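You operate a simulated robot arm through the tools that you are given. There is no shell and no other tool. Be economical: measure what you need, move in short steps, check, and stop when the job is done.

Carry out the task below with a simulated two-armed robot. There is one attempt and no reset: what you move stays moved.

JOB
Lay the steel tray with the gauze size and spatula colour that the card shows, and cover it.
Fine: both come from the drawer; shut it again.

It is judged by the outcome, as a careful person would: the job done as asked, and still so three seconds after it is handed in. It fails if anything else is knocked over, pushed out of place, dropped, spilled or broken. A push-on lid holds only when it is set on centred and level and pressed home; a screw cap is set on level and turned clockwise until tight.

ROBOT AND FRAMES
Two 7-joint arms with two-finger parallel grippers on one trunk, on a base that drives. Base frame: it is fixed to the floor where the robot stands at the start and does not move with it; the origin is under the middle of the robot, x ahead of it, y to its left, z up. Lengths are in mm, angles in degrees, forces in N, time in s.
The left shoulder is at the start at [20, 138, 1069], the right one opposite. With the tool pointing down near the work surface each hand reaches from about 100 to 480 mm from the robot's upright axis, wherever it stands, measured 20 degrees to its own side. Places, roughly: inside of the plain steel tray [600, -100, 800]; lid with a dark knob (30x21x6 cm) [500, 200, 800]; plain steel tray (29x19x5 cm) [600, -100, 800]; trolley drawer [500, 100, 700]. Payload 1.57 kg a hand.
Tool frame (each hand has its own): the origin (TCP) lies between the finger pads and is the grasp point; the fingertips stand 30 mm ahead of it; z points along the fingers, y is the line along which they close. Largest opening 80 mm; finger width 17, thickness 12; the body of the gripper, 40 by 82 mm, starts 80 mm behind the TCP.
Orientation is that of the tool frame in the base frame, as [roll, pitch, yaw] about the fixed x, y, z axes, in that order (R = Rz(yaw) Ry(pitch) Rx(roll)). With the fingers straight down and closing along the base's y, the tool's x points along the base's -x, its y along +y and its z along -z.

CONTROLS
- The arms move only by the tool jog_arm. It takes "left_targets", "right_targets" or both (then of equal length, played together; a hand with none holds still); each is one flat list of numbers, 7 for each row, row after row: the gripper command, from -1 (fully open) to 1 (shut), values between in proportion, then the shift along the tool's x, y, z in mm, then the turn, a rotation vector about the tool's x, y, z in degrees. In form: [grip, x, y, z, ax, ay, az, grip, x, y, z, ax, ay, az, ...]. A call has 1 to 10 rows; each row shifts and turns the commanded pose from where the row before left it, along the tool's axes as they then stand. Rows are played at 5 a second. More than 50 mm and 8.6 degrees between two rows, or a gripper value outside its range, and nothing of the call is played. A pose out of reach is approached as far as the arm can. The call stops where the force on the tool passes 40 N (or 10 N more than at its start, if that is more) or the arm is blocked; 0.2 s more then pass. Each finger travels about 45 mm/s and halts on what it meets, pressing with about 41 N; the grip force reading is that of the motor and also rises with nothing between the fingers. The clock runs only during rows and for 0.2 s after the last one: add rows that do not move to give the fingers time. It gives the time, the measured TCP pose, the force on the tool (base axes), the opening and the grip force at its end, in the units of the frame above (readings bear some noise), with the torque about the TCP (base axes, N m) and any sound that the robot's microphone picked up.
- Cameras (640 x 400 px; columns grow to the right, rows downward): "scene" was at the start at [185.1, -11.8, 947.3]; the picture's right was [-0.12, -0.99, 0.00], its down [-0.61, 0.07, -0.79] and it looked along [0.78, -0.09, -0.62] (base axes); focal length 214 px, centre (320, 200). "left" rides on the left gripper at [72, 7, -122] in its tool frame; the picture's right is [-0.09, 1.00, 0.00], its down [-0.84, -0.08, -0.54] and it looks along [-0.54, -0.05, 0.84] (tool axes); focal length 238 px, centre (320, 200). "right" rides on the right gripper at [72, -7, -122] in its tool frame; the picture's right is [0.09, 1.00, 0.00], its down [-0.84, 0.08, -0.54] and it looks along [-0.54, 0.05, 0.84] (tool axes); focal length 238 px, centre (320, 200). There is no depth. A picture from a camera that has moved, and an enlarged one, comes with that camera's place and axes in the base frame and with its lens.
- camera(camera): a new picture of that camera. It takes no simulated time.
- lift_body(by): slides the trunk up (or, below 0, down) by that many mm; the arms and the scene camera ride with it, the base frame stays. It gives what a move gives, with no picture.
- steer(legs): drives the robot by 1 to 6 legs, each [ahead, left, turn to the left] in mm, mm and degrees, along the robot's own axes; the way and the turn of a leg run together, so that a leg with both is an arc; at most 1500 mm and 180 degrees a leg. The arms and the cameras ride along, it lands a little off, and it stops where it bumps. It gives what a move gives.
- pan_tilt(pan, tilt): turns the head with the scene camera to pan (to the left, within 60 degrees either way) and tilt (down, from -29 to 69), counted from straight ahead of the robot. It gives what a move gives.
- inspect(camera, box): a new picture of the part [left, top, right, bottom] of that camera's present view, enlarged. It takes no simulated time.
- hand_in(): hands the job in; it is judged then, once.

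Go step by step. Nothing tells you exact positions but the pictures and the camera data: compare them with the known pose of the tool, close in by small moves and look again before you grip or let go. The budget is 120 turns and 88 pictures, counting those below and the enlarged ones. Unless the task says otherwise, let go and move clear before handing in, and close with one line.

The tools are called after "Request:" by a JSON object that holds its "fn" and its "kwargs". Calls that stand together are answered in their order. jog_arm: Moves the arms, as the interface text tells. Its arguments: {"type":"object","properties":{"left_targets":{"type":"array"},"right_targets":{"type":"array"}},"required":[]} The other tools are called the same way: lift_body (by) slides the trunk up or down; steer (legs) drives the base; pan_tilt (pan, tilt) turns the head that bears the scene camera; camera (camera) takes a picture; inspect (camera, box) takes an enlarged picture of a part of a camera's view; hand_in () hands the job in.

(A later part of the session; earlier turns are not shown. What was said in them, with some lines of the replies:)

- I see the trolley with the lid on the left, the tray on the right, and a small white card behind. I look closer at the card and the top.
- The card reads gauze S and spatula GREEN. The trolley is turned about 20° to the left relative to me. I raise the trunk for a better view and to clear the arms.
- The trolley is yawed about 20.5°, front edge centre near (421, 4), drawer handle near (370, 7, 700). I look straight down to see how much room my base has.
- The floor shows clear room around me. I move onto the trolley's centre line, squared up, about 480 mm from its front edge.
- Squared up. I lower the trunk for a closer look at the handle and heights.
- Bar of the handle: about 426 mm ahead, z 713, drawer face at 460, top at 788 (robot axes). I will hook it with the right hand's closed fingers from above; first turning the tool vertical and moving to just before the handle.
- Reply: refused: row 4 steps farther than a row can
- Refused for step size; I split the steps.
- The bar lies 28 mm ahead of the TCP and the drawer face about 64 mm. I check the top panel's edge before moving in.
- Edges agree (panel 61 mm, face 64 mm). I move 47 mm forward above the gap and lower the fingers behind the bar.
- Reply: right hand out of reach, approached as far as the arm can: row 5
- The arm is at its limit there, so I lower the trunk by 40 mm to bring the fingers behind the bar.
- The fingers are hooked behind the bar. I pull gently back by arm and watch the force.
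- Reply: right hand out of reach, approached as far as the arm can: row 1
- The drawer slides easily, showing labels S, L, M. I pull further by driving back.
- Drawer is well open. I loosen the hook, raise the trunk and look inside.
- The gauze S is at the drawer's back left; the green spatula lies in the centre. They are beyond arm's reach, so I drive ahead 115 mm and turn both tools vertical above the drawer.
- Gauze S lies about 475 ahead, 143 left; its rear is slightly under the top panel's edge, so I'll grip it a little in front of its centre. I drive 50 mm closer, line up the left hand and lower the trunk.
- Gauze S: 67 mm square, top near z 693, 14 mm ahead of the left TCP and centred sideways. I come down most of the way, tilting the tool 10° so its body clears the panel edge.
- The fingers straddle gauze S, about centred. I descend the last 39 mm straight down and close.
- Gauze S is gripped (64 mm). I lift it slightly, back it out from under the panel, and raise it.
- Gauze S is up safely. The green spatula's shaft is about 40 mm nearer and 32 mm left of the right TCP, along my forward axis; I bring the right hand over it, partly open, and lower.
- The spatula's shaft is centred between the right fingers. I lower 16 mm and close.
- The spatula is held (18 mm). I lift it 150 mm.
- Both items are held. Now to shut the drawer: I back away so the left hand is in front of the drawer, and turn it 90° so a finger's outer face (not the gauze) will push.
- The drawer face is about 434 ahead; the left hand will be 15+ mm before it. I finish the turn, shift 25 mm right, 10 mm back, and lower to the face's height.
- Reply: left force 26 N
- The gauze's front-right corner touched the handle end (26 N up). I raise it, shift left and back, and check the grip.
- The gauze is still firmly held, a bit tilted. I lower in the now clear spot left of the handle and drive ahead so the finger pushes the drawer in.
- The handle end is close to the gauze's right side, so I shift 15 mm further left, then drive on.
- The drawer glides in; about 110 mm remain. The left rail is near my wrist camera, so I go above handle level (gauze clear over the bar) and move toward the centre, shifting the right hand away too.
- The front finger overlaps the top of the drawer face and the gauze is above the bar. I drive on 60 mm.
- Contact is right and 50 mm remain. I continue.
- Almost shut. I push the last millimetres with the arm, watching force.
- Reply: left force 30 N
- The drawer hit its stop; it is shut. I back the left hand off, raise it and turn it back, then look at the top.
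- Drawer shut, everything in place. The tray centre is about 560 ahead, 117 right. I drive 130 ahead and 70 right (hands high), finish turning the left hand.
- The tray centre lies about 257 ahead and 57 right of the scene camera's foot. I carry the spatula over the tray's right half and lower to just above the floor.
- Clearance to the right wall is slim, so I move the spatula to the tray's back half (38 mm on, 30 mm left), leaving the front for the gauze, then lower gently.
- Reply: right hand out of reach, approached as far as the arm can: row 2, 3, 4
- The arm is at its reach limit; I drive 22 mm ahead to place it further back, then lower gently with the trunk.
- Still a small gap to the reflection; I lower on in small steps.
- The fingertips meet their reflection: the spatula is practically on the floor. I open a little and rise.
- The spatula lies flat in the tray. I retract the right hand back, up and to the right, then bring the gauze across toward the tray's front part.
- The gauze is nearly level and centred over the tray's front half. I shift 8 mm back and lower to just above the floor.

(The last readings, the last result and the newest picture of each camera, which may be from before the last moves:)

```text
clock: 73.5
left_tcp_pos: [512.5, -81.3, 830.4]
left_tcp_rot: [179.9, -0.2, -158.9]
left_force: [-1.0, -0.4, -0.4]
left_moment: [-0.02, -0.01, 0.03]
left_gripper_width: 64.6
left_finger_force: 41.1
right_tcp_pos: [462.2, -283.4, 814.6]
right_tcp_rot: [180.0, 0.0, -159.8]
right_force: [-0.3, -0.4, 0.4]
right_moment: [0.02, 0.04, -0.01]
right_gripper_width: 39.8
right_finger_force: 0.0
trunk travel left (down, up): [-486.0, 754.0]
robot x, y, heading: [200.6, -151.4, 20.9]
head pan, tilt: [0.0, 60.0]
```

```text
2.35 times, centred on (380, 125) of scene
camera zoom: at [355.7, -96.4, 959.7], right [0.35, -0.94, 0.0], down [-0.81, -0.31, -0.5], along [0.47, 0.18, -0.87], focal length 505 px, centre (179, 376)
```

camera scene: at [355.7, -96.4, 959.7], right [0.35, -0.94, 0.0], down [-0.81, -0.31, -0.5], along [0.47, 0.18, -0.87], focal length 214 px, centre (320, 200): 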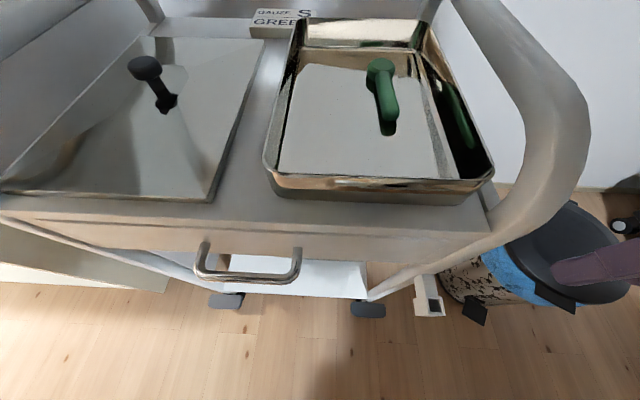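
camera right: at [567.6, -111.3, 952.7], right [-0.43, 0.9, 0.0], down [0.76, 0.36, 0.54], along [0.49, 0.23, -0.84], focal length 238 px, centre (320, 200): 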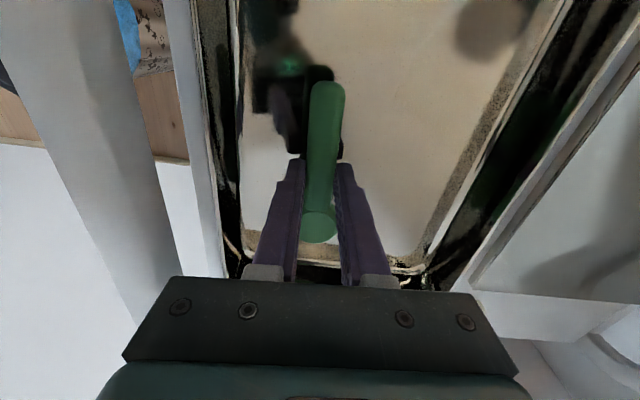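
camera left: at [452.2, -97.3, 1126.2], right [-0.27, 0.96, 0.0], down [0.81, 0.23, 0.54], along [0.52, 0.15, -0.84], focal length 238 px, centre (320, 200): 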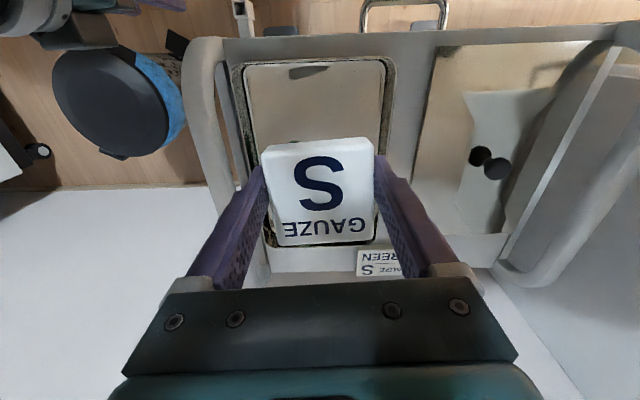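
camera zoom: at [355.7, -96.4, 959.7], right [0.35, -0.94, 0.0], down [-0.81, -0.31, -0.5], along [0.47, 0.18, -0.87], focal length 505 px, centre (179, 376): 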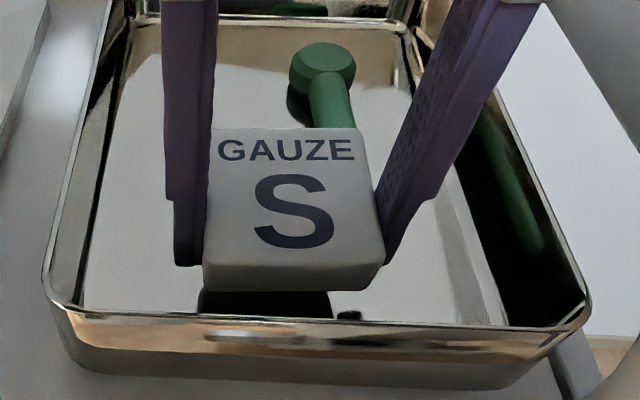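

Request:
{"fn": "jog_arm", "kwargs": {"left_targets": [1, 0, 0, 3, 0, 0, 0, 1, 0, 0, 3, 0, 0, 0, 1, 0, 0, 2, 0, 0, 0, 1, 0, 0, 0, 0, 0, 0]}}

Request:
{"fn": "inspect", "kwargs": {"camera": "scene", "box": [250, 40, 510, 210]}}

```text
clock: 74.5
left_tcp_pos: [511.9, -81.2, 822.3]
left_tcp_rot: [179.9, -0.2, -158.8]
left_force: [0.2, 0.2, -0.3]
left_moment: [0.0, 0.02, 0.0]
left_gripper_width: 64.5
left_finger_force: 40.6
right_tcp_pos: [462.9, -281.3, 814.1]
right_tcp_rot: [-179.9, 0.0, -159.8]
right_force: [-1.3, -0.9, -0.1]
right_moment: [0.02, -0.03, 0.02]
right_gripper_width: 39.9
right_finger_force: 0.1
trunk travel left (down, up): [-486.0, 754.0]
robot x, y, heading: [204.4, -156.5, 21.0]
head pan, tilt: [0.0, 60.0]
```

```text
2.35 times, centred on (380, 125) of scene
camera zoom: at [355.7, -96.4, 959.7], right [0.35, -0.94, 0.0], down [-0.81, -0.31, -0.5], along [0.47, 0.18, -0.87], focal length 505 px, centre (179, 376)
```

zoom: 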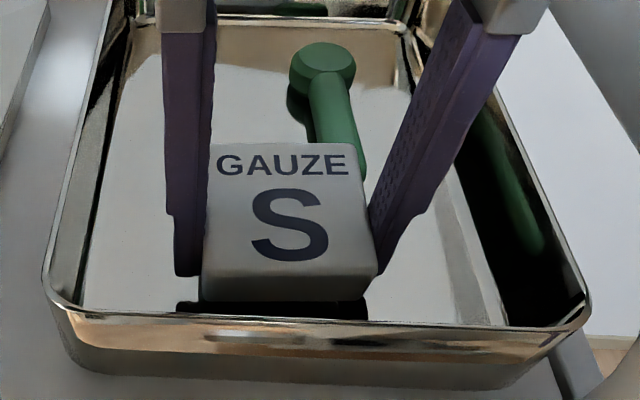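

Request:
{"fn": "jog_arm", "kwargs": {"left_targets": [1, 0, 0, 2, 0, 0, 0, 1, 0, 0, 2, 0, 0, 0, 1, 0, 0, 0, 0, 0, 0]}}

```text
clock: 75.3
left_tcp_pos: [513.6, -81.8, 818.6]
left_tcp_rot: [179.9, -0.2, -158.8]
left_force: [0.7, -1.5, 0.4]
left_moment: [0.01, -0.01, 0.0]
left_gripper_width: 64.4
left_finger_force: 40.2
right_tcp_pos: [462.1, -281.6, 815.7]
right_tcp_rot: [180.0, 0.1, -159.7]
right_force: [-0.3, -0.2, 0.2]
right_moment: [-0.01, 0.03, 0.04]
right_gripper_width: 39.6
right_finger_force: 0.0
trunk travel left (down, up): [-486.0, 754.0]
robot x, y, heading: [196.7, -156.1, 20.7]
head pan, tilt: [0.0, 60.0]
```

Fingertips are within 2–3 mm of the floor. I release and rise.

Request:
{"fn": "jog_arm", "kwargs": {"left_targets": [1, 0, 0, 1.5, 0, 0, 0, -0.7, 0, 0, 0, 0, 0, 0, -0.8, 0, 0, 0, 0, 0, 0, -0.8, 0, 0, 0, 0, 0, 0, -0.8, 0, 0, -15, 0, 0, 0, -0.8, 0, 0, -40, 0, 0, 0, -0.8, 0, 0, -50, 0, 0, 0, -0.8, 0, 0, -50, 0, 0, 0]}}

Request:
{"fn": "camera", "kwargs": {"camera": "scene"}}

```text
clock: 77.2
left_tcp_pos: [512.6, -78.9, 973.2]
left_tcp_rot: [179.9, -0.2, -158.9]
left_force: [-1.0, 0.4, -0.1]
left_moment: [-0.03, 0.01, 0.01]
left_gripper_width: 72.1
left_finger_force: 0.0
right_tcp_pos: [461.5, -282.4, 813.8]
right_tcp_rot: [-179.9, 0.1, -159.7]
right_force: [0.3, 0.0, -1.0]
right_moment: [-0.01, 0.01, 0.01]
right_gripper_width: 40.0
right_finger_force: 0.0
trunk travel left (down, up): [-486.0, 754.0]
robot x, y, heading: [200.5, -149.2, 20.8]
head pan, tilt: [0.0, 60.0]
```

```text
22 pictures are left
camera scene: at [355.9, -96.3, 959.7], right [0.35, -0.94, 0.0], down [-0.81, -0.31, -0.5], along [0.47, 0.18, -0.87], focal length 214 px, centre (320, 200)
```

scene: 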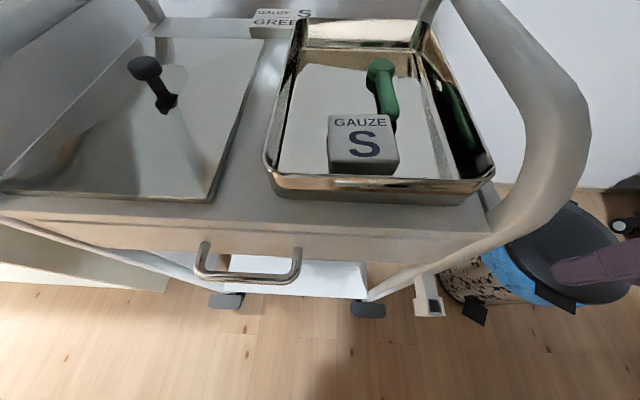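

Gauze S and the green spatula are in the tray. Now the lid: I raise the trunk for a clear measuring view, moving the left hand back out of the view.

Request:
{"fn": "jog_arm", "kwargs": {"left_targets": [-1, 0, 40, 0, 0, 0, 0, -1, 0, 40, 0, 0, 0, 0, -1, 0, 40, 0, 0, 0, 0, -1, 0, 40, 0, 0, 0, 0, -1, 0, 40, 0, 0, 0, 0, -1, 0, 30, 0, 0, 0, 0]}}

Request:
{"fn": "lift_body", "kwargs": {"by": 200}}

Request:
{"fn": "inspect", "kwargs": {"camera": "scene", "box": [120, 60, 480, 285]}}

Request:
{"fn": "camera", "kwargs": {"camera": "left"}}

```text
clock: 78.5
left_tcp_pos: [427.2, 133.5, 970.9]
left_tcp_rot: [179.5, -1.1, -159.2]
left_force: [0.1, -0.7, -0.6]
left_moment: [-0.01, 0.0, 0.0]
left_gripper_width: 80.1
left_finger_force: 0.0
right_tcp_pos: [461.2, -281.5, 813.8]
right_tcp_rot: [179.9, 0.1, -159.8]
right_force: [-0.4, -0.2, 0.3]
right_moment: [0.01, -0.01, 0.04]
right_gripper_width: 39.9
right_finger_force: 0.1
trunk travel left (down, up): [-486.0, 754.0]
robot x, y, heading: [201.6, -151.6, 20.7]
head pan, tilt: [0.0, 60.0]
```

```text
clock: 80.7
left_tcp_pos: [426.0, 134.4, 1170.6]
left_tcp_rot: [179.5, -1.1, -158.9]
left_force: [0.1, -0.3, 0.0]
left_moment: [0.0, -0.02, 0.0]
left_gripper_width: 80.0
left_finger_force: 0.1
right_tcp_pos: [462.1, -282.3, 1014.2]
right_tcp_rot: [180.0, 0.1, -159.8]
right_force: [-0.5, -0.3, -0.1]
right_moment: [0.02, 0.0, 0.03]
right_gripper_width: 40.1
right_finger_force: 0.0
trunk travel left (down, up): [-686.0, 554.0]
robot x, y, heading: [199.7, -152.1, 20.6]
head pan, tilt: [0.0, 60.0]
```

```text
1.78 times, centred on (300, 172) of scene
camera zoom: at [355.7, -96.4, 1159.6], right [0.35, -0.94, 0.0], down [-0.81, -0.31, -0.5], along [0.47, 0.18, -0.87], focal length 381 px, centre (356, 249)
```

zoom: 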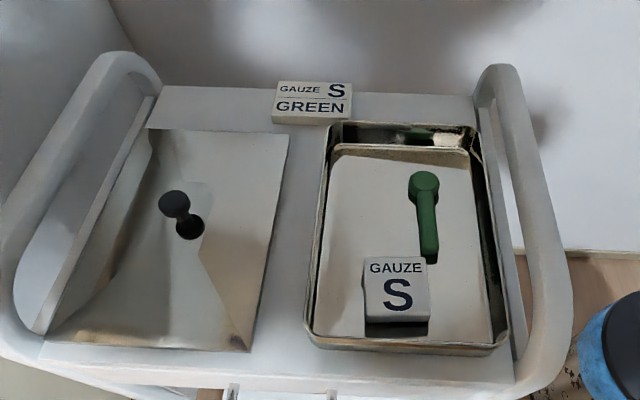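

```text
20 pictures are left
camera left: at [360.7, 115.5, 1294.6], right [-0.27, 0.96, 0.01], down [0.82, 0.23, 0.53], along [0.5, 0.15, -0.85], focal length 238 px, centre (320, 200)
```

left: 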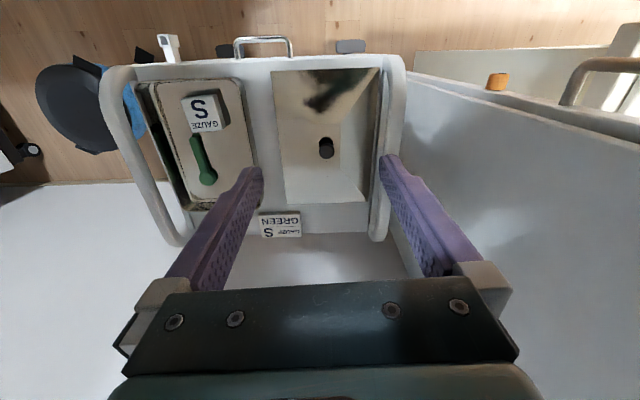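

Lid and tray are parallel within about half a degree; the knob is near (506, 166). I bring the left hand above it and lower for a closer look.

Request:
{"fn": "jog_arm", "kwargs": {"left_targets": [-1, -29, 0, 0, 0, -1.1, 0, -1, -29, 0, 0, 0, 0, 0, -1, -28, 0, 0, 0, 0, 0, -1, 0, 0, 0, 0, 0, 0]}}

Request:
{"fn": "lift_body", "kwargs": {"by": -220}}

Request:
{"fn": "camera", "kwargs": {"camera": "left"}}

Request:
{"fn": "camera", "kwargs": {"camera": "scene"}}

```text
clock: 81.7
left_tcp_pos: [509.5, 163.4, 1176.2]
left_tcp_rot: [179.9, 1.0, -158.9]
left_force: [0.7, 0.3, -0.1]
left_moment: [-0.03, -0.01, -0.01]
left_gripper_width: 80.0
left_finger_force: 0.2
right_tcp_pos: [462.6, -281.9, 1015.3]
right_tcp_rot: [180.0, 0.1, -159.8]
right_force: [1.0, -0.2, 0.2]
right_moment: [-0.02, -0.04, 0.01]
right_gripper_width: 40.1
right_finger_force: 0.0
trunk travel left (down, up): [-686.0, 554.0]
robot x, y, heading: [196.4, -149.6, 20.7]
head pan, tilt: [0.0, 60.0]
```

```text
clock: 84.0
left_tcp_pos: [510.4, 162.8, 955.6]
left_tcp_rot: [180.0, 1.0, -159.0]
left_force: [0.2, 0.4, 0.1]
left_moment: [0.04, 0.03, 0.0]
left_gripper_width: 79.9
left_finger_force: 0.0
right_tcp_pos: [461.6, -281.5, 794.8]
right_tcp_rot: [180.0, 0.0, -159.8]
right_force: [0.5, 0.4, -0.8]
right_moment: [0.01, 0.01, -0.02]
right_gripper_width: 39.9
right_finger_force: 0.0
trunk travel left (down, up): [-466.0, 774.0]
robot x, y, heading: [201.4, -156.6, 20.7]
head pan, tilt: [0.0, 60.0]
```

```text
19 pictures are left
camera left: at [439.8, 144.8, 1077.4], right [-0.27, 0.96, 0.0], down [0.8, 0.23, 0.56], along [0.53, 0.15, -0.83], focal length 238 px, centre (320, 200)
```

left: 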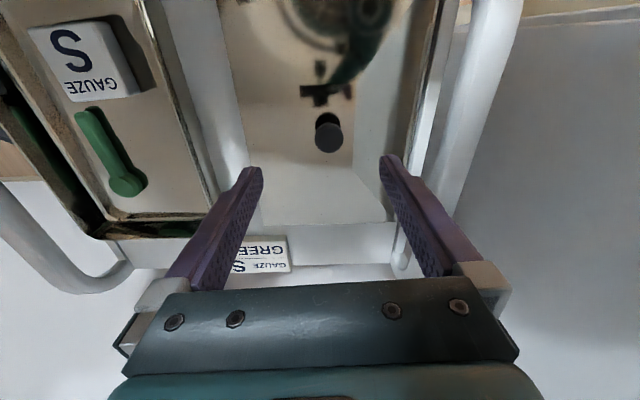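

```text
18 pictures are left
camera scene: at [355.7, -96.4, 939.7], right [0.35, -0.94, 0.0], down [-0.81, -0.31, -0.5], along [0.47, 0.18, -0.87], focal length 214 px, centre (320, 200)
```

scene: 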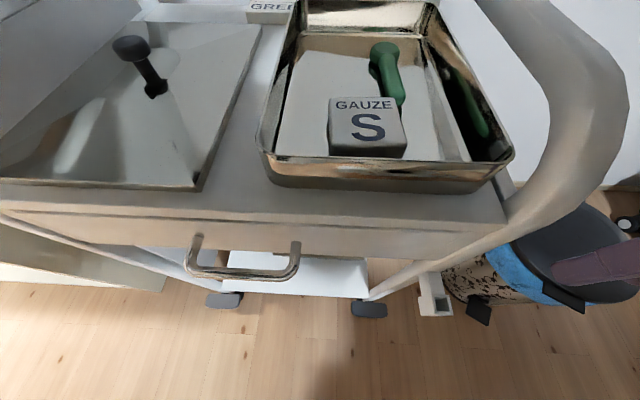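

The left camera puts the knob 4 mm ahead and 10 mm left of the TCP. I correct and come down 60 mm for a final check.

Request:
{"fn": "jog_arm", "kwargs": {"left_targets": [-1, -4, 10, 0, 0, 1, 0, -1, 0, 0, 30, 0, 0, 0, -1, 0, 0, 25, 0, 0, 0, -1, 0, 0, 0, 0, 0, 0]}}

Request:
{"fn": "camera", "kwargs": {"camera": "left"}}

Request:
{"fn": "inspect", "kwargs": {"camera": "scene", "box": [30, 0, 270, 150]}}

```text
clock: 85.0
left_tcp_pos: [509.3, 174.8, 901.1]
left_tcp_rot: [179.8, -0.1, -158.8]
left_force: [0.1, -0.3, -0.7]
left_moment: [0.03, 0.03, -0.02]
left_gripper_width: 80.0
left_finger_force: 0.0
right_tcp_pos: [461.5, -281.6, 794.3]
right_tcp_rot: [180.0, 0.0, -159.8]
right_force: [0.3, 0.3, 0.0]
right_moment: [0.0, 0.01, 0.01]
right_gripper_width: 40.0
right_finger_force: 0.1
trunk travel left (down, up): [-466.0, 774.0]
robot x, y, heading: [200.5, -156.8, 20.6]
head pan, tilt: [0.0, 60.0]
```

```text
17 pictures are left
camera left: at [440.9, 156.1, 1023.9], right [-0.27, 0.96, 0.0], down [0.81, 0.23, 0.54], along [0.52, 0.15, -0.84], focal length 238 px, centre (320, 200)
```

left: 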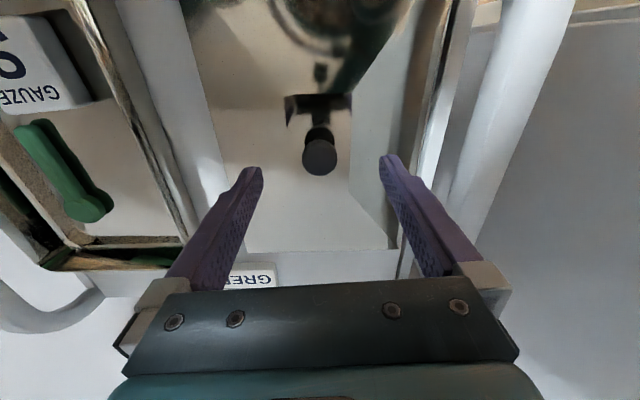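

```text
2.67 times, centred on (150, 75) of scene
camera zoom: at [355.7, -96.3, 939.7], right [0.35, -0.94, 0.0], down [-0.81, -0.31, -0.5], along [0.47, 0.18, -0.87], focal length 572 px, centre (773, 533)
```

zoom: 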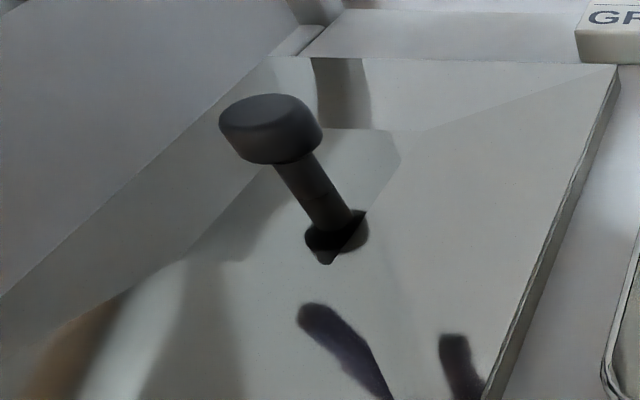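

The knob is now exactly under the TCP. I lower to z≈842 and close on it.

Request:
{"fn": "jog_arm", "kwargs": {"left_targets": [-1, 0, 0, 20, 0, 0, 0, -1, 0, 0, 20, 0, 0, 0, -1, 0, 0, 19, 0, 0, 0, -1, 0, 0, 0, 0, 0, 0, 1, 0, 0, 0, 0, 0, 0, 1, 0, 0, 0, 0, 0, 0, 1, 0, 0, 0, 0, 0, 0, 1, 0, 0, 0, 0, 0, 0, 1, 0, 0, 0, 0, 0, 0]}}

Request:
{"fn": "inspect", "kwargs": {"camera": "scene", "box": [30, 0, 270, 150]}}

```text
clock: 87.0
left_tcp_pos: [511.0, 176.3, 842.1]
left_tcp_rot: [179.9, -0.1, -158.9]
left_force: [0.7, -0.8, 0.0]
left_moment: [0.01, -0.02, 0.03]
left_gripper_width: 30.1
left_finger_force: 32.4
right_tcp_pos: [462.7, -282.9, 795.6]
right_tcp_rot: [-180.0, 0.0, -159.8]
right_force: [-0.3, -0.3, -0.6]
right_moment: [0.01, 0.0, -0.02]
right_gripper_width: 40.1
right_finger_force: 0.0
trunk travel left (down, up): [-466.0, 774.0]
robot x, y, heading: [200.4, -155.6, 20.9]
head pan, tilt: [0.0, 60.0]
```

```text
2.67 times, centred on (150, 75) of scene
camera zoom: at [355.7, -96.5, 939.7], right [0.35, -0.94, 0.0], down [-0.81, -0.31, -0.5], along [0.47, 0.18, -0.87], focal length 572 px, centre (773, 533)
```

zoom: 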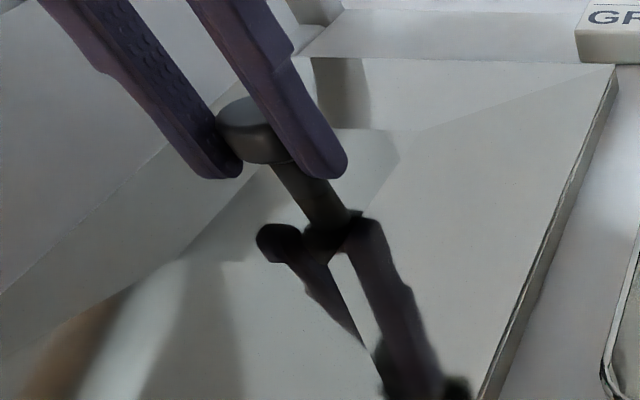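

Request:
{"fn": "inspect", "kwargs": {"camera": "left", "box": [240, 90, 400, 190]}}

```text
4.00 times, centred on (320, 140) of left
camera zoom: at [442.6, 156.7, 964.9], right [-0.27, 0.96, 0.0], down [0.81, 0.23, 0.54], along [0.52, 0.15, -0.84], focal length 953 px, centre (320, 440)
```

zoom: 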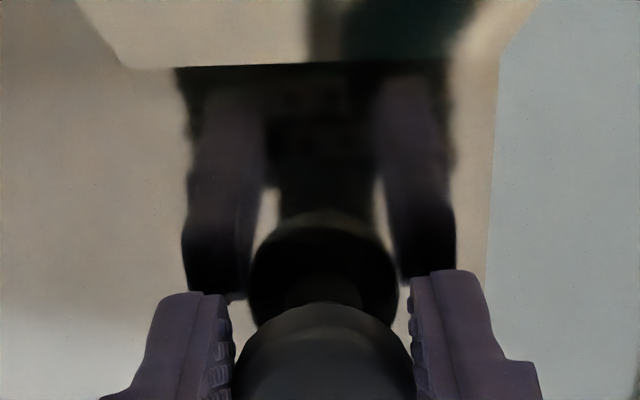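

The knob is held well. I lift the lid 90 mm, then drive 130 mm right.

Request:
{"fn": "jog_arm", "kwargs": {"left_targets": [1, 0, 0, -10, 0, 0, 0, 1, 0, 0, -20, 0, 0, 0, 1, 0, 0, -30, 0, 0, 0, 1, 0, 0, -30, 0, 0, 0, 1, 0, 0, 0, 0, 0, 0]}}

Request:
{"fn": "steer", "kwargs": {"legs": [[0, -130, 0]]}}

Request:
{"fn": "camera", "kwargs": {"camera": "scene"}}

```text
clock: 88.2
left_tcp_pos: [510.3, 175.7, 933.7]
left_tcp_rot: [179.9, -0.1, -158.9]
left_force: [0.2, -0.1, -1.6]
left_moment: [-0.03, -0.03, 0.01]
left_gripper_width: 30.0
left_finger_force: 39.6
right_tcp_pos: [461.1, -281.4, 794.1]
right_tcp_rot: [180.0, 0.1, -159.8]
right_force: [-0.4, -0.5, -0.5]
right_moment: [0.03, 0.02, 0.0]
right_gripper_width: 40.0
right_finger_force: 0.1
trunk travel left (down, up): [-466.0, 774.0]
robot x, y, heading: [202.6, -155.9, 20.4]
head pan, tilt: [0.0, 60.0]
```

```text
clock: 89.5
left_tcp_pos: [556.7, 55.4, 933.0]
left_tcp_rot: [-180.0, -0.1, -158.7]
left_force: [-0.5, -0.2, -1.8]
left_moment: [-0.01, 0.02, -0.01]
left_gripper_width: 30.0
left_finger_force: 39.5
right_tcp_pos: [506.8, -401.2, 794.8]
right_tcp_rot: [180.0, 0.0, -159.9]
right_force: [0.2, -0.3, 0.4]
right_moment: [0.02, 0.03, -0.02]
right_gripper_width: 40.0
right_finger_force: 0.1
trunk travel left (down, up): [-466.0, 774.0]
robot x, y, heading: [243.3, -272.1, 20.9]
head pan, tilt: [0.0, 60.0]
```

```text
13 pictures are left
camera scene: at [400.9, -216.7, 939.6], right [0.35, -0.94, 0.0], down [-0.81, -0.31, -0.5], along [0.47, 0.18, -0.87], focal length 214 px, centre (320, 200)
```

scene: 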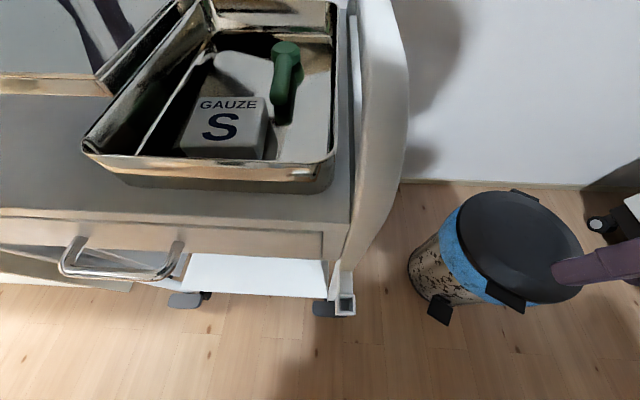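

Now I shift the lid about 121 mm right and 6 mm back, so it hangs over the tray, and look at the alignment.

Request:
{"fn": "jog_arm", "kwargs": {"left_targets": [1, 6, -30, 0, 0, 0, 0, 1, 0, -30, 0, 0, 0, 0, 1, 0, -30, 0, 0, 0, 0, 1, 0, -31, 0, 0, 0, 0, 1, 0, 0, 10, 0, 0, 0, 1, 0, 0, 10, 0, 0, 0, 1, 0, 0, 0, 0, 0, 0]}}

Request:
{"fn": "camera", "kwargs": {"camera": "scene"}}

Request:
{"fn": "camera", "kwargs": {"camera": "left"}}

```text
clock: 91.1
left_tcp_pos: [594.5, -57.6, 911.9]
left_tcp_rot: [179.9, -0.2, -158.8]
left_force: [0.2, -0.1, -1.7]
left_moment: [0.02, 0.01, -0.04]
left_gripper_width: 29.6
left_finger_force: 40.2
right_tcp_pos: [506.5, -402.1, 795.9]
right_tcp_rot: [179.9, 0.0, -159.8]
right_force: [0.0, -0.6, -0.1]
right_moment: [0.01, 0.02, -0.01]
right_gripper_width: 39.8
right_finger_force: 0.0
trunk travel left (down, up): [-466.0, 774.0]
robot x, y, heading: [246.5, -272.3, 20.5]
head pan, tilt: [0.0, 60.0]
```

```text
12 pictures are left
camera scene: at [400.7, -216.2, 939.7], right [0.35, -0.94, 0.0], down [-0.81, -0.31, -0.5], along [0.47, 0.18, -0.87], focal length 214 px, centre (320, 200)
```

scene: 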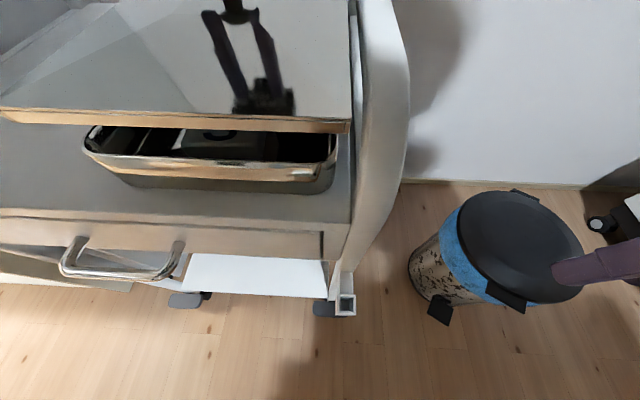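

```text
11 pictures are left
camera left: at [526.7, -77.6, 1035.0], right [-0.27, 0.96, 0.0], down [0.81, 0.23, 0.54], along [0.52, 0.15, -0.84], focal length 238 px, centre (320, 200)
```

left: 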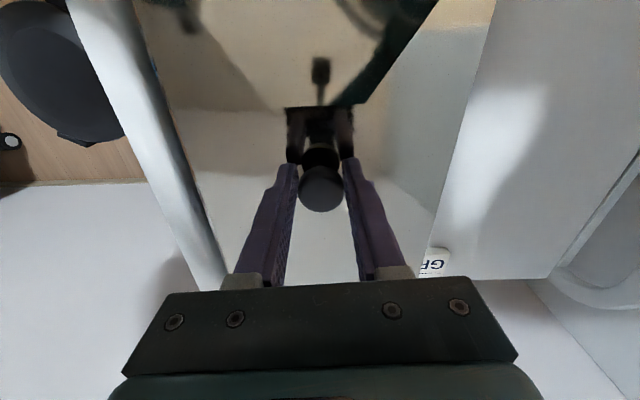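

By my measures the lid is centred lengthwise and about 6 mm too far left. I correct and lower 22 mm for a close check.

Request:
{"fn": "jog_arm", "kwargs": {"left_targets": [1, 0, -6, 0, 0, 0, 0, 1, 0, 0, 12, 0, 0, 0, 1, 0, 0, 10, 0, 0, 0, 1, 0, 0, 0, 0, 0, 0]}}

Request:
{"fn": "pan_tilt", "kwargs": {"pan": 20, "tilt": 45}}

Request:
{"fn": "camera", "kwargs": {"camera": "scene"}}

```text
clock: 92.1
left_tcp_pos: [596.4, -65.2, 889.4]
left_tcp_rot: [179.9, 0.0, -158.8]
left_force: [-0.2, 0.1, -2.9]
left_moment: [-0.01, 0.03, 0.04]
left_gripper_width: 29.9
left_finger_force: 39.2
right_tcp_pos: [507.0, -402.6, 794.0]
right_tcp_rot: [180.0, 0.1, -159.8]
right_force: [-0.2, -0.3, -0.1]
right_moment: [-0.02, 0.0, -0.01]
right_gripper_width: 40.2
right_finger_force: 0.1
trunk travel left (down, up): [-466.0, 774.0]
robot x, y, heading: [247.5, -275.6, 20.7]
head pan, tilt: [0.0, 60.0]
```

```text
clock: 93.0
left_tcp_pos: [596.3, -64.5, 890.2]
left_tcp_rot: [179.9, -0.1, -158.8]
left_force: [0.2, 0.2, -2.4]
left_moment: [0.04, 0.04, -0.01]
left_gripper_width: 29.9
left_finger_force: 39.3
right_tcp_pos: [506.8, -401.4, 794.2]
right_tcp_rot: [179.9, 0.0, -159.9]
right_force: [-0.1, -0.5, -0.2]
right_moment: [0.0, -0.02, -0.02]
right_gripper_width: 40.2
right_finger_force: 0.0
trunk travel left (down, up): [-466.0, 774.0]
robot x, y, heading: [245.6, -274.8, 20.9]
head pan, tilt: [20.0, 45.0]
```

```text
10 pictures are left
camera scene: at [400.1, -186.9, 959.1], right [0.65, -0.76, 0.0], down [-0.54, -0.46, -0.71], along [0.54, 0.46, -0.71], focal length 214 px, centre (320, 200)
```

scene: 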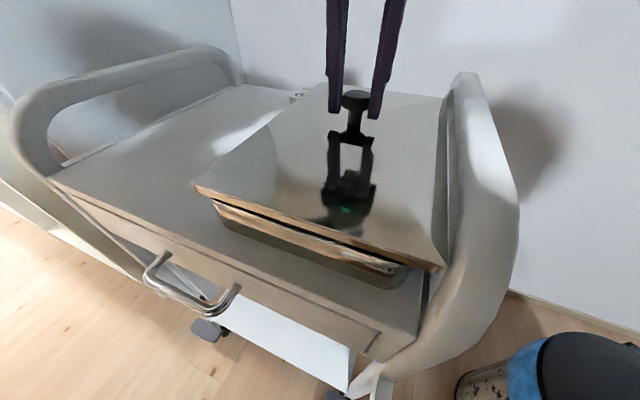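

Request:
{"fn": "inspect", "kwargs": {"camera": "scene", "box": [180, 160, 460, 310]}}

```text
2.29 times, centred on (320, 235) of scene
camera zoom: at [400.1, -186.9, 959.1], right [0.65, -0.76, 0.0], down [-0.54, -0.46, -0.71], along [0.54, 0.46, -0.71], focal length 490 px, centre (320, 120)
```

zoom: 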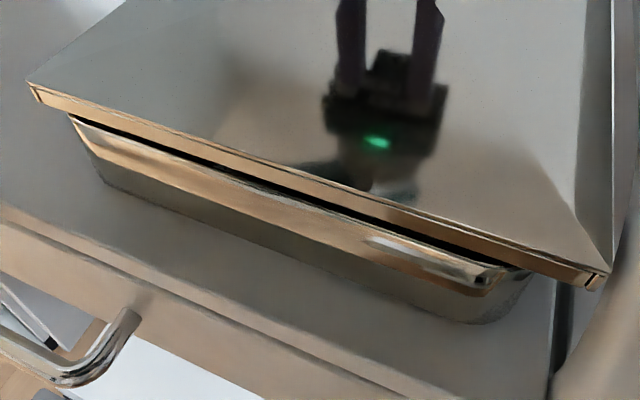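

The view suggests the lid is now about 3 mm too far right. I correct by 3 mm and lower slowly until it touches.

Request:
{"fn": "jog_arm", "kwargs": {"left_targets": [1, 0, 3, 0, 0, 0, 0, 1, 0, 0, 3, 0, 0, 0, 1, 0, 0, 3, 0, 0, 0, 1, 0, 0, 3, 0, 0, 0, 1, 0, 0, 0, 0, 0, 0]}}

Request:
{"fn": "inspect", "kwargs": {"camera": "scene", "box": [180, 160, 460, 310]}}

```text
clock: 94.2
left_tcp_pos: [595.3, -61.0, 882.0]
left_tcp_rot: [179.8, 0.0, -158.8]
left_force: [3.4, 0.9, 6.4]
left_moment: [-0.31, 1.01, -0.01]
left_gripper_width: 30.0
left_finger_force: 39.3
right_tcp_pos: [506.9, -400.9, 795.2]
right_tcp_rot: [179.9, 0.0, -159.8]
right_force: [-0.4, 0.9, 0.9]
right_moment: [0.02, -0.01, -0.03]
right_gripper_width: 39.9
right_finger_force: 0.0
trunk travel left (down, up): [-466.0, 774.0]
robot x, y, heading: [246.4, -270.4, 20.6]
head pan, tilt: [20.0, 45.0]
```

```text
2.29 times, centred on (320, 235) of scene
camera zoom: at [400.9, -186.4, 959.3], right [0.65, -0.76, 0.0], down [-0.54, -0.46, -0.71], along [0.54, 0.46, -0.71], focal length 490 px, centre (320, 120)
```

zoom: 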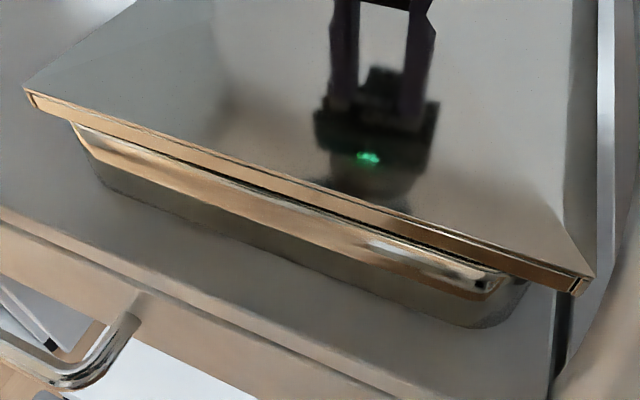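

The front skirt touches the tray's front rim and is pushed forward: the lid is a few mm too far forward. I raise 6 mm, move 5 mm back and try again.

Request:
{"fn": "jog_arm", "kwargs": {"left_targets": [1, 0, 0, -6, 0, 0, 0, 1, 5, 0, 0, 0, 0, 0, 1, 0, 0, 3, 0, 0, 0, 1, 0, 0, 3, 0, 0, 0, 1, 0, 0, 2, 0, 0, 0, 1, 0, 0, 0, 0, 0, 0]}}

```text
clock: 95.6
left_tcp_pos: [590.7, -62.1, 880.6]
left_tcp_rot: [180.0, 0.0, -159.0]
left_force: [-2.4, -1.0, 11.0]
left_moment: [0.35, -1.13, -0.09]
left_gripper_width: 29.9
left_finger_force: 39.9
right_tcp_pos: [508.2, -401.8, 795.8]
right_tcp_rot: [179.8, 0.1, -159.8]
right_force: [-0.3, 0.2, 0.5]
right_moment: [-0.01, 0.04, 0.03]
right_gripper_width: 39.9
right_finger_force: 0.0
trunk travel left (down, up): [-466.0, 774.0]
robot x, y, heading: [243.5, -273.0, 20.6]
head pan, tilt: [20.0, 45.0]
```

Now the back skirt touches and pushes the other way, so the true centre is between. I raise, go 2.5 mm forward and lower again.

Request:
{"fn": "jog_arm", "kwargs": {"left_targets": [1, 0, 0, -6, 0, 0, 0, 1, -2.5, 0, 0, 0, 0, 0, 1, 0, 0, 3, 0, 0, 0, 1, 0, 0, 3, 0, 0, 0, 1, 0, 0, 2, 0, 0, 0, 1, 0, 0, 0, 0, 0, 0]}}

```text
clock: 97.0
left_tcp_pos: [594.9, -61.5, 880.8]
left_tcp_rot: [180.0, 0.1, -158.9]
left_force: [-8.4, -3.2, 32.5]
left_moment: [0.06, -0.13, -0.14]
left_gripper_width: 30.2
left_finger_force: 39.6
right_tcp_pos: [508.2, -400.6, 795.6]
right_tcp_rot: [179.9, 0.0, -159.8]
right_force: [0.2, 0.1, -0.2]
right_moment: [0.01, 0.01, -0.02]
right_gripper_width: 40.1
right_finger_force: 0.2
trunk travel left (down, up): [-466.0, 774.0]
robot x, y, heading: [247.3, -274.3, 21.0]
head pan, tilt: [20.0, 45.0]
```

The force is now central with nearly no moment: the lid sits level on the rim. I look before pressing.

Request:
{"fn": "inspect", "kwargs": {"camera": "scene", "box": [180, 110, 480, 310]}}

```text
2.00 times, centred on (330, 210) of scene
camera zoom: at [400.7, -186.1, 959.5], right [0.65, -0.76, 0.0], down [-0.54, -0.46, -0.71], along [0.54, 0.46, -0.71], focal length 429 px, centre (300, 180)
```

zoom: 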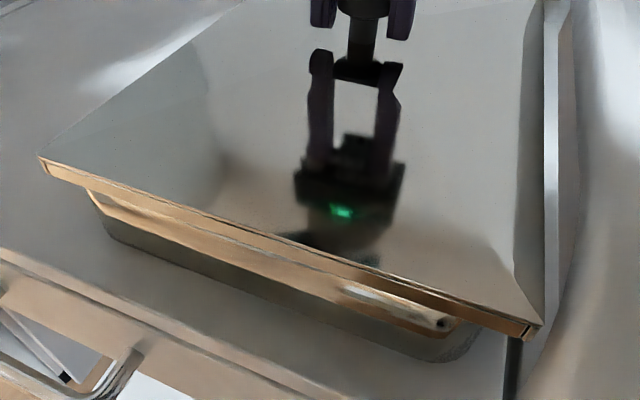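

Request:
{"fn": "jog_arm", "kwargs": {"left_targets": [1, 0, 0, -6, 0, 0, 0, 1, -1.2, 0, 0, 0, 0, 0, 1, 0, 0, 3, 0, 0, 0, 1, 0, 0, 2, 0, 0, 0, 1, 0, 0, 0, 0, 0, 0]}}

```text
clock: 98.2
left_tcp_pos: [594.3, -61.1, 877.6]
left_tcp_rot: [180.0, 0.1, -158.8]
left_force: [-1.9, 0.8, 2.5]
left_moment: [0.26, -0.56, 0.08]
left_gripper_width: 30.0
left_finger_force: 39.6
right_tcp_pos: [506.4, -401.0, 795.1]
right_tcp_rot: [179.9, -0.1, -159.8]
right_force: [-0.7, 0.1, -0.3]
right_moment: [0.02, 0.01, -0.02]
right_gripper_width: 40.0
right_finger_force: 0.0
trunk travel left (down, up): [-466.0, 774.0]
robot x, y, heading: [244.6, -272.5, 20.8]
head pan, tilt: [20.0, 45.0]
```

It went 3 mm lower with little force – the skirt is engaging. I continue pressing down.

Request:
{"fn": "jog_arm", "kwargs": {"left_targets": [1, 0, 0, 2, 0, 0, 0, 1, 0, 0, 2, 0, 0, 0, 1, 0, 0, 2, 0, 0, 0, 1, 0, 0, 0, 0, 0, 0]}}

```text
clock: 99.2
left_tcp_pos: [595.2, -61.0, 874.1]
left_tcp_rot: [-180.0, 0.2, -158.9]
left_force: [-5.6, -3.5, 33.1]
left_moment: [0.1, -0.18, -0.15]
left_gripper_width: 30.2
left_finger_force: 39.2
right_tcp_pos: [508.0, -400.3, 794.4]
right_tcp_rot: [179.9, 0.0, -159.9]
right_force: [0.2, 0.7, -0.5]
right_moment: [0.06, 0.02, -0.01]
right_gripper_width: 40.0
right_finger_force: 0.1
trunk travel left (down, up): [-466.0, 774.0]
robot x, y, heading: [245.3, -271.9, 20.8]
head pan, tilt: [20.0, 45.0]
```

Request:
{"fn": "inspect", "kwargs": {"camera": "scene", "box": [180, 110, 480, 310]}}

```text
2.00 times, centred on (330, 210) of scene
camera zoom: at [401.3, -185.9, 959.6], right [0.65, -0.76, 0.0], down [-0.54, -0.46, -0.71], along [0.54, 0.46, -0.71], focal length 429 px, centre (300, 180)
```

zoom: 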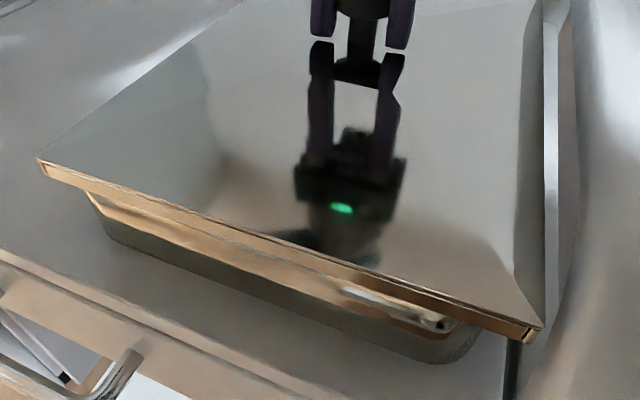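

The lid did not go down; the knob only slid in the grip. The tray's front rim bead still shows in front of the skirt, so the lid should be a bit further back; I lift a few mm, move 2.5 mm back and probe.

Request:
{"fn": "jog_arm", "kwargs": {"left_targets": [1, 0, 0, -6, 0, 0, 0, 1, 2.5, 0, 0, 0, 0, 0, 1, 0, 0, 3, 0, 0, 0, 1, 0, 0, 2, 0, 0, 0, 1, 0, 0, 0, 0, 0, 0]}}

```text
clock: 100.4
left_tcp_pos: [592.3, -63.2, 875.0]
left_tcp_rot: [179.9, -0.1, -158.7]
left_force: [-1.4, 0.4, 1.2]
left_moment: [0.26, -0.43, 0.0]
left_gripper_width: 29.8
left_finger_force: 39.3
right_tcp_pos: [506.0, -402.5, 793.4]
right_tcp_rot: [179.8, -0.1, -159.8]
right_force: [0.3, 0.2, 0.5]
right_moment: [0.02, 0.01, 0.02]
right_gripper_width: 39.9
right_finger_force: 0.0
trunk travel left (down, up): [-466.0, 774.0]
robot x, y, heading: [246.7, -272.1, 20.6]
head pan, tilt: [20.0, 45.0]
```

The lid touches back-first, i.e. it hangs slightly tilted. I release it to let it rest level on the rim, raise the hand and look.

Request:
{"fn": "jog_arm", "kwargs": {"left_targets": [1, 0, 0, 1.5, 0, 0, 0, 0, 0, 0, 0, 0, 0, 0, 0, 0, 0, 0, 0, 0, 0, 0, 0, 0, 0, 0, 0, 0, 0, 0, 0, -20, 0, 0, 0, 0, 0, 0, -40, 0, 0, 0, 0, 0, 0, -30, 0, 0, 0]}}

Request:
{"fn": "inspect", "kwargs": {"camera": "scene", "box": [180, 70, 500, 310]}}

```text
clock: 102.0
left_tcp_pos: [589.4, -64.4, 961.7]
left_tcp_rot: [179.8, -0.1, -158.8]
left_force: [0.2, -0.9, -0.8]
left_moment: [-0.03, -0.04, 0.04]
left_gripper_width: 39.7
left_finger_force: 0.0
right_tcp_pos: [507.9, -401.7, 794.7]
right_tcp_rot: [179.9, -0.1, -159.8]
right_force: [0.2, 0.4, 0.1]
right_moment: [0.0, -0.01, 0.01]
right_gripper_width: 39.9
right_finger_force: 0.1
trunk travel left (down, up): [-466.0, 774.0]
robot x, y, heading: [246.0, -273.4, 20.7]
head pan, tilt: [20.0, 45.0]
```

```text
1.67 times, centred on (340, 190) of scene
camera zoom: at [400.3, -186.6, 959.1], right [0.65, -0.76, 0.0], down [-0.54, -0.46, -0.71], along [0.54, 0.46, -0.71], focal length 358 px, centre (287, 217)
```

zoom: 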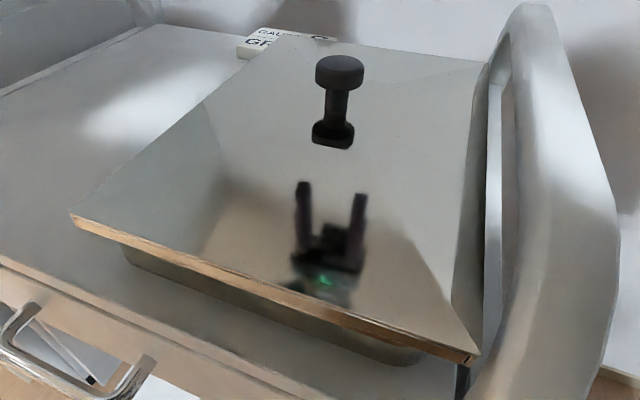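

The lid has dropped over the rim and lies level. Now I close the fingers and press on the knob's top from above.

Request:
{"fn": "jog_arm", "kwargs": {"left_targets": [1, 0, 0, 0, 0, 0, 0, 1, 0, 0, 20, 0, 0, 0, 1, 0, 0, 20, 0, 0, 0, 1, 0, 0, 10, 0, 0, 0, 1, 0, 0, 4, 0, 0, 0, 1, 0, 0, 4, 0, 0, 0, 1, 0, 0, 4, 0, 0, 0, 1, 0, 0, 4, 0, 0, 0, 1, 0, 0, 4, 0, 0, 0]}}

```text
clock: 104.0
left_tcp_pos: [592.1, -62.7, 897.0]
left_tcp_rot: [-179.9, 0.1, -158.9]
left_force: [-3.8, 0.3, 13.5]
left_moment: [0.04, 0.18, 0.01]
left_gripper_width: 0.0
left_finger_force: 21.3
right_tcp_pos: [507.8, -400.6, 793.7]
right_tcp_rot: [179.9, 0.0, -159.8]
right_force: [-0.2, 0.2, 0.3]
right_moment: [0.0, 0.01, -0.03]
right_gripper_width: 40.1
right_finger_force: 0.1
trunk travel left (down, up): [-466.0, 774.0]
robot x, y, heading: [245.9, -274.4, 20.8]
head pan, tilt: [20.0, 45.0]
stopped in row 9 (left hand): the force on the tool passed its limit at 46 N (the readings are from after the stop); the commanded pose is now the measured one
```

Request:
{"fn": "jog_arm", "kwargs": {"left_targets": [1, 0, 0, 3, 0, 0, 0, 1, 0, 0, 3, 0, 0, 0, 1, 0, 0, 3, 0, 0, 0, 1, 0, 0, 0, 0, 0, 0]}}

Request:
{"fn": "inspect", "kwargs": {"camera": "scene", "box": [180, 70, 500, 310]}}

```text
clock: 104.4
left_tcp_pos: [591.7, -62.7, 896.7]
left_tcp_rot: [-179.7, 0.3, -159.0]
left_force: [-4.1, 1.0, 12.6]
left_moment: [0.01, 0.18, -0.02]
left_gripper_width: 0.0
left_finger_force: 21.6
right_tcp_pos: [506.4, -401.0, 794.4]
right_tcp_rot: [-180.0, 0.0, -159.8]
right_force: [0.2, -0.2, -1.0]
right_moment: [-0.02, -0.02, 0.02]
right_gripper_width: 39.8
right_finger_force: 0.1
trunk travel left (down, up): [-466.0, 774.0]
robot x, y, heading: [245.4, -274.2, 20.5]
head pan, tilt: [20.0, 45.0]
stopped in row 2 (left hand): the force on the tool passed its limit at 45 N (the readings are from after the stop); the commanded pose is now the measured one
```

```text
1.67 times, centred on (340, 190) of scene
camera zoom: at [399.7, -185.9, 959.0], right [0.65, -0.76, 0.0], down [-0.54, -0.46, -0.71], along [0.54, 0.46, -0.71], focal length 358 px, centre (287, 217)
```

zoom: 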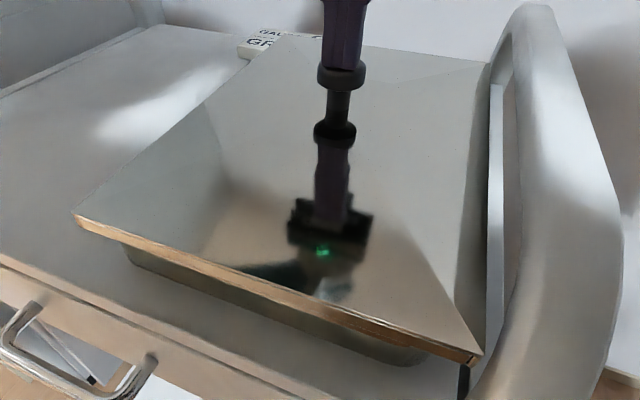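

The lid is rigid under 45 N twice at the same height, level and covering the rim: pressed home. I rise clear, back off and take a last look.

Request:
{"fn": "jog_arm", "kwargs": {"left_targets": [1, 0, 0, -15, 0, 0, 0, 1, 0, 0, -45, 0, 0, 0, 1, 0, 0, -45, 0, 0, 0, 1, 40, 0, -20, 0, 0, 0, 1, 45, 0, 0, 0, 0, 0, 1, 45, 0, 0, 0, 0, 0, 1, 45, 0, 0, 0, 0, 0]}}

Request:
{"fn": "lift_body", "kwargs": {"by": 150}}

Request:
{"fn": "steer", "kwargs": {"legs": [[-150, 0, 0]]}}

Request:
{"fn": "camera", "kwargs": {"camera": "scene"}}

```text
clock: 106.0
left_tcp_pos: [437.1, -122.1, 976.4]
left_tcp_rot: [179.0, -11.9, -158.0]
left_force: [0.3, -0.2, 0.4]
left_moment: [-0.03, -0.04, -0.03]
left_gripper_width: 0.0
left_finger_force: 21.2
right_tcp_pos: [507.9, -401.1, 793.8]
right_tcp_rot: [179.9, 0.0, -159.8]
right_force: [-0.5, -0.4, -0.1]
right_moment: [0.01, -0.01, 0.0]
right_gripper_width: 39.8
right_finger_force: 0.1
trunk travel left (down, up): [-466.0, 774.0]
robot x, y, heading: [246.6, -274.1, 20.6]
head pan, tilt: [20.0, 45.0]
stopped in row 7 (left hand): the arm was blocked; the commanded pose is now the measured one
```

```text
clock: 107.7
left_tcp_pos: [436.5, -121.5, 1125.8]
left_tcp_rot: [178.9, -12.0, -158.0]
left_force: [-0.1, -0.4, 0.4]
left_moment: [0.02, 0.03, -0.02]
left_gripper_width: 0.0
left_finger_force: 21.5
right_tcp_pos: [506.3, -401.7, 945.1]
right_tcp_rot: [-180.0, 0.0, -159.7]
right_force: [-0.2, 0.2, -0.1]
right_moment: [-0.02, -0.02, 0.01]
right_gripper_width: 40.0
right_finger_force: 0.0
trunk travel left (down, up): [-616.0, 624.0]
robot x, y, heading: [243.6, -272.3, 20.8]
head pan, tilt: [20.0, 45.0]
```

```text
clock: 109.1
left_tcp_pos: [298.5, -176.1, 1126.8]
left_tcp_rot: [178.9, -11.9, -158.3]
left_force: [0.4, 1.3, 0.5]
left_moment: [0.01, -0.01, 0.01]
left_gripper_width: 0.0
left_finger_force: 21.1
right_tcp_pos: [368.3, -455.0, 945.7]
right_tcp_rot: [180.0, 0.1, -160.0]
right_force: [0.7, 0.1, 0.5]
right_moment: [-0.03, 0.01, 0.02]
right_gripper_width: 40.0
right_finger_force: 0.1
trunk travel left (down, up): [-616.0, 624.0]
robot x, y, heading: [105.6, -323.0, 20.2]
head pan, tilt: [20.0, 45.0]
```

```text
3 pictures are left
camera scene: at [261.6, -239.3, 1109.1], right [0.65, -0.76, 0.0], down [-0.54, -0.46, -0.71], along [0.54, 0.46, -0.71], focal length 214 px, centre (320, 200)
```

scene: 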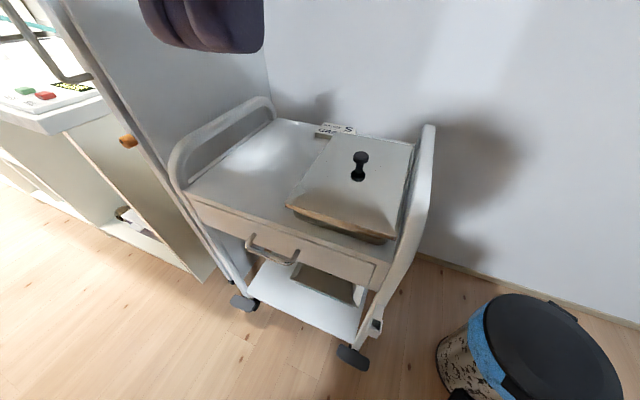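

Request:
{"fn": "inspect", "kwargs": {"camera": "scene", "box": [180, 110, 440, 300]}}

```text
2.11 times, centred on (310, 205) of scene
camera zoom: at [261.6, -239.3, 1109.1], right [0.65, -0.76, 0.0], down [-0.54, -0.46, -0.71], along [0.54, 0.46, -0.71], focal length 452 px, centre (341, 190)
```

zoom: 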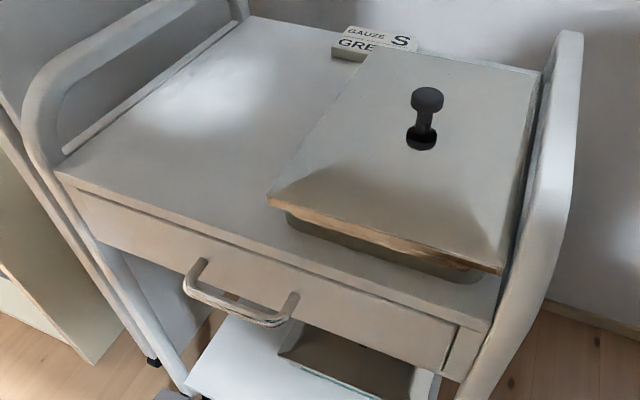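

The lid sits level and centred on the tray, the drawer is shut, the card is in place and both hands are clear, so I hand it in.

Request:
{"fn": "hand_in", "kwargs": {}}

```text
The job is handed in.
```

The steel tray is laid with gauze S and the green spatula, as the card shows. The lid is on and pressed home, and the drawer is shut again.
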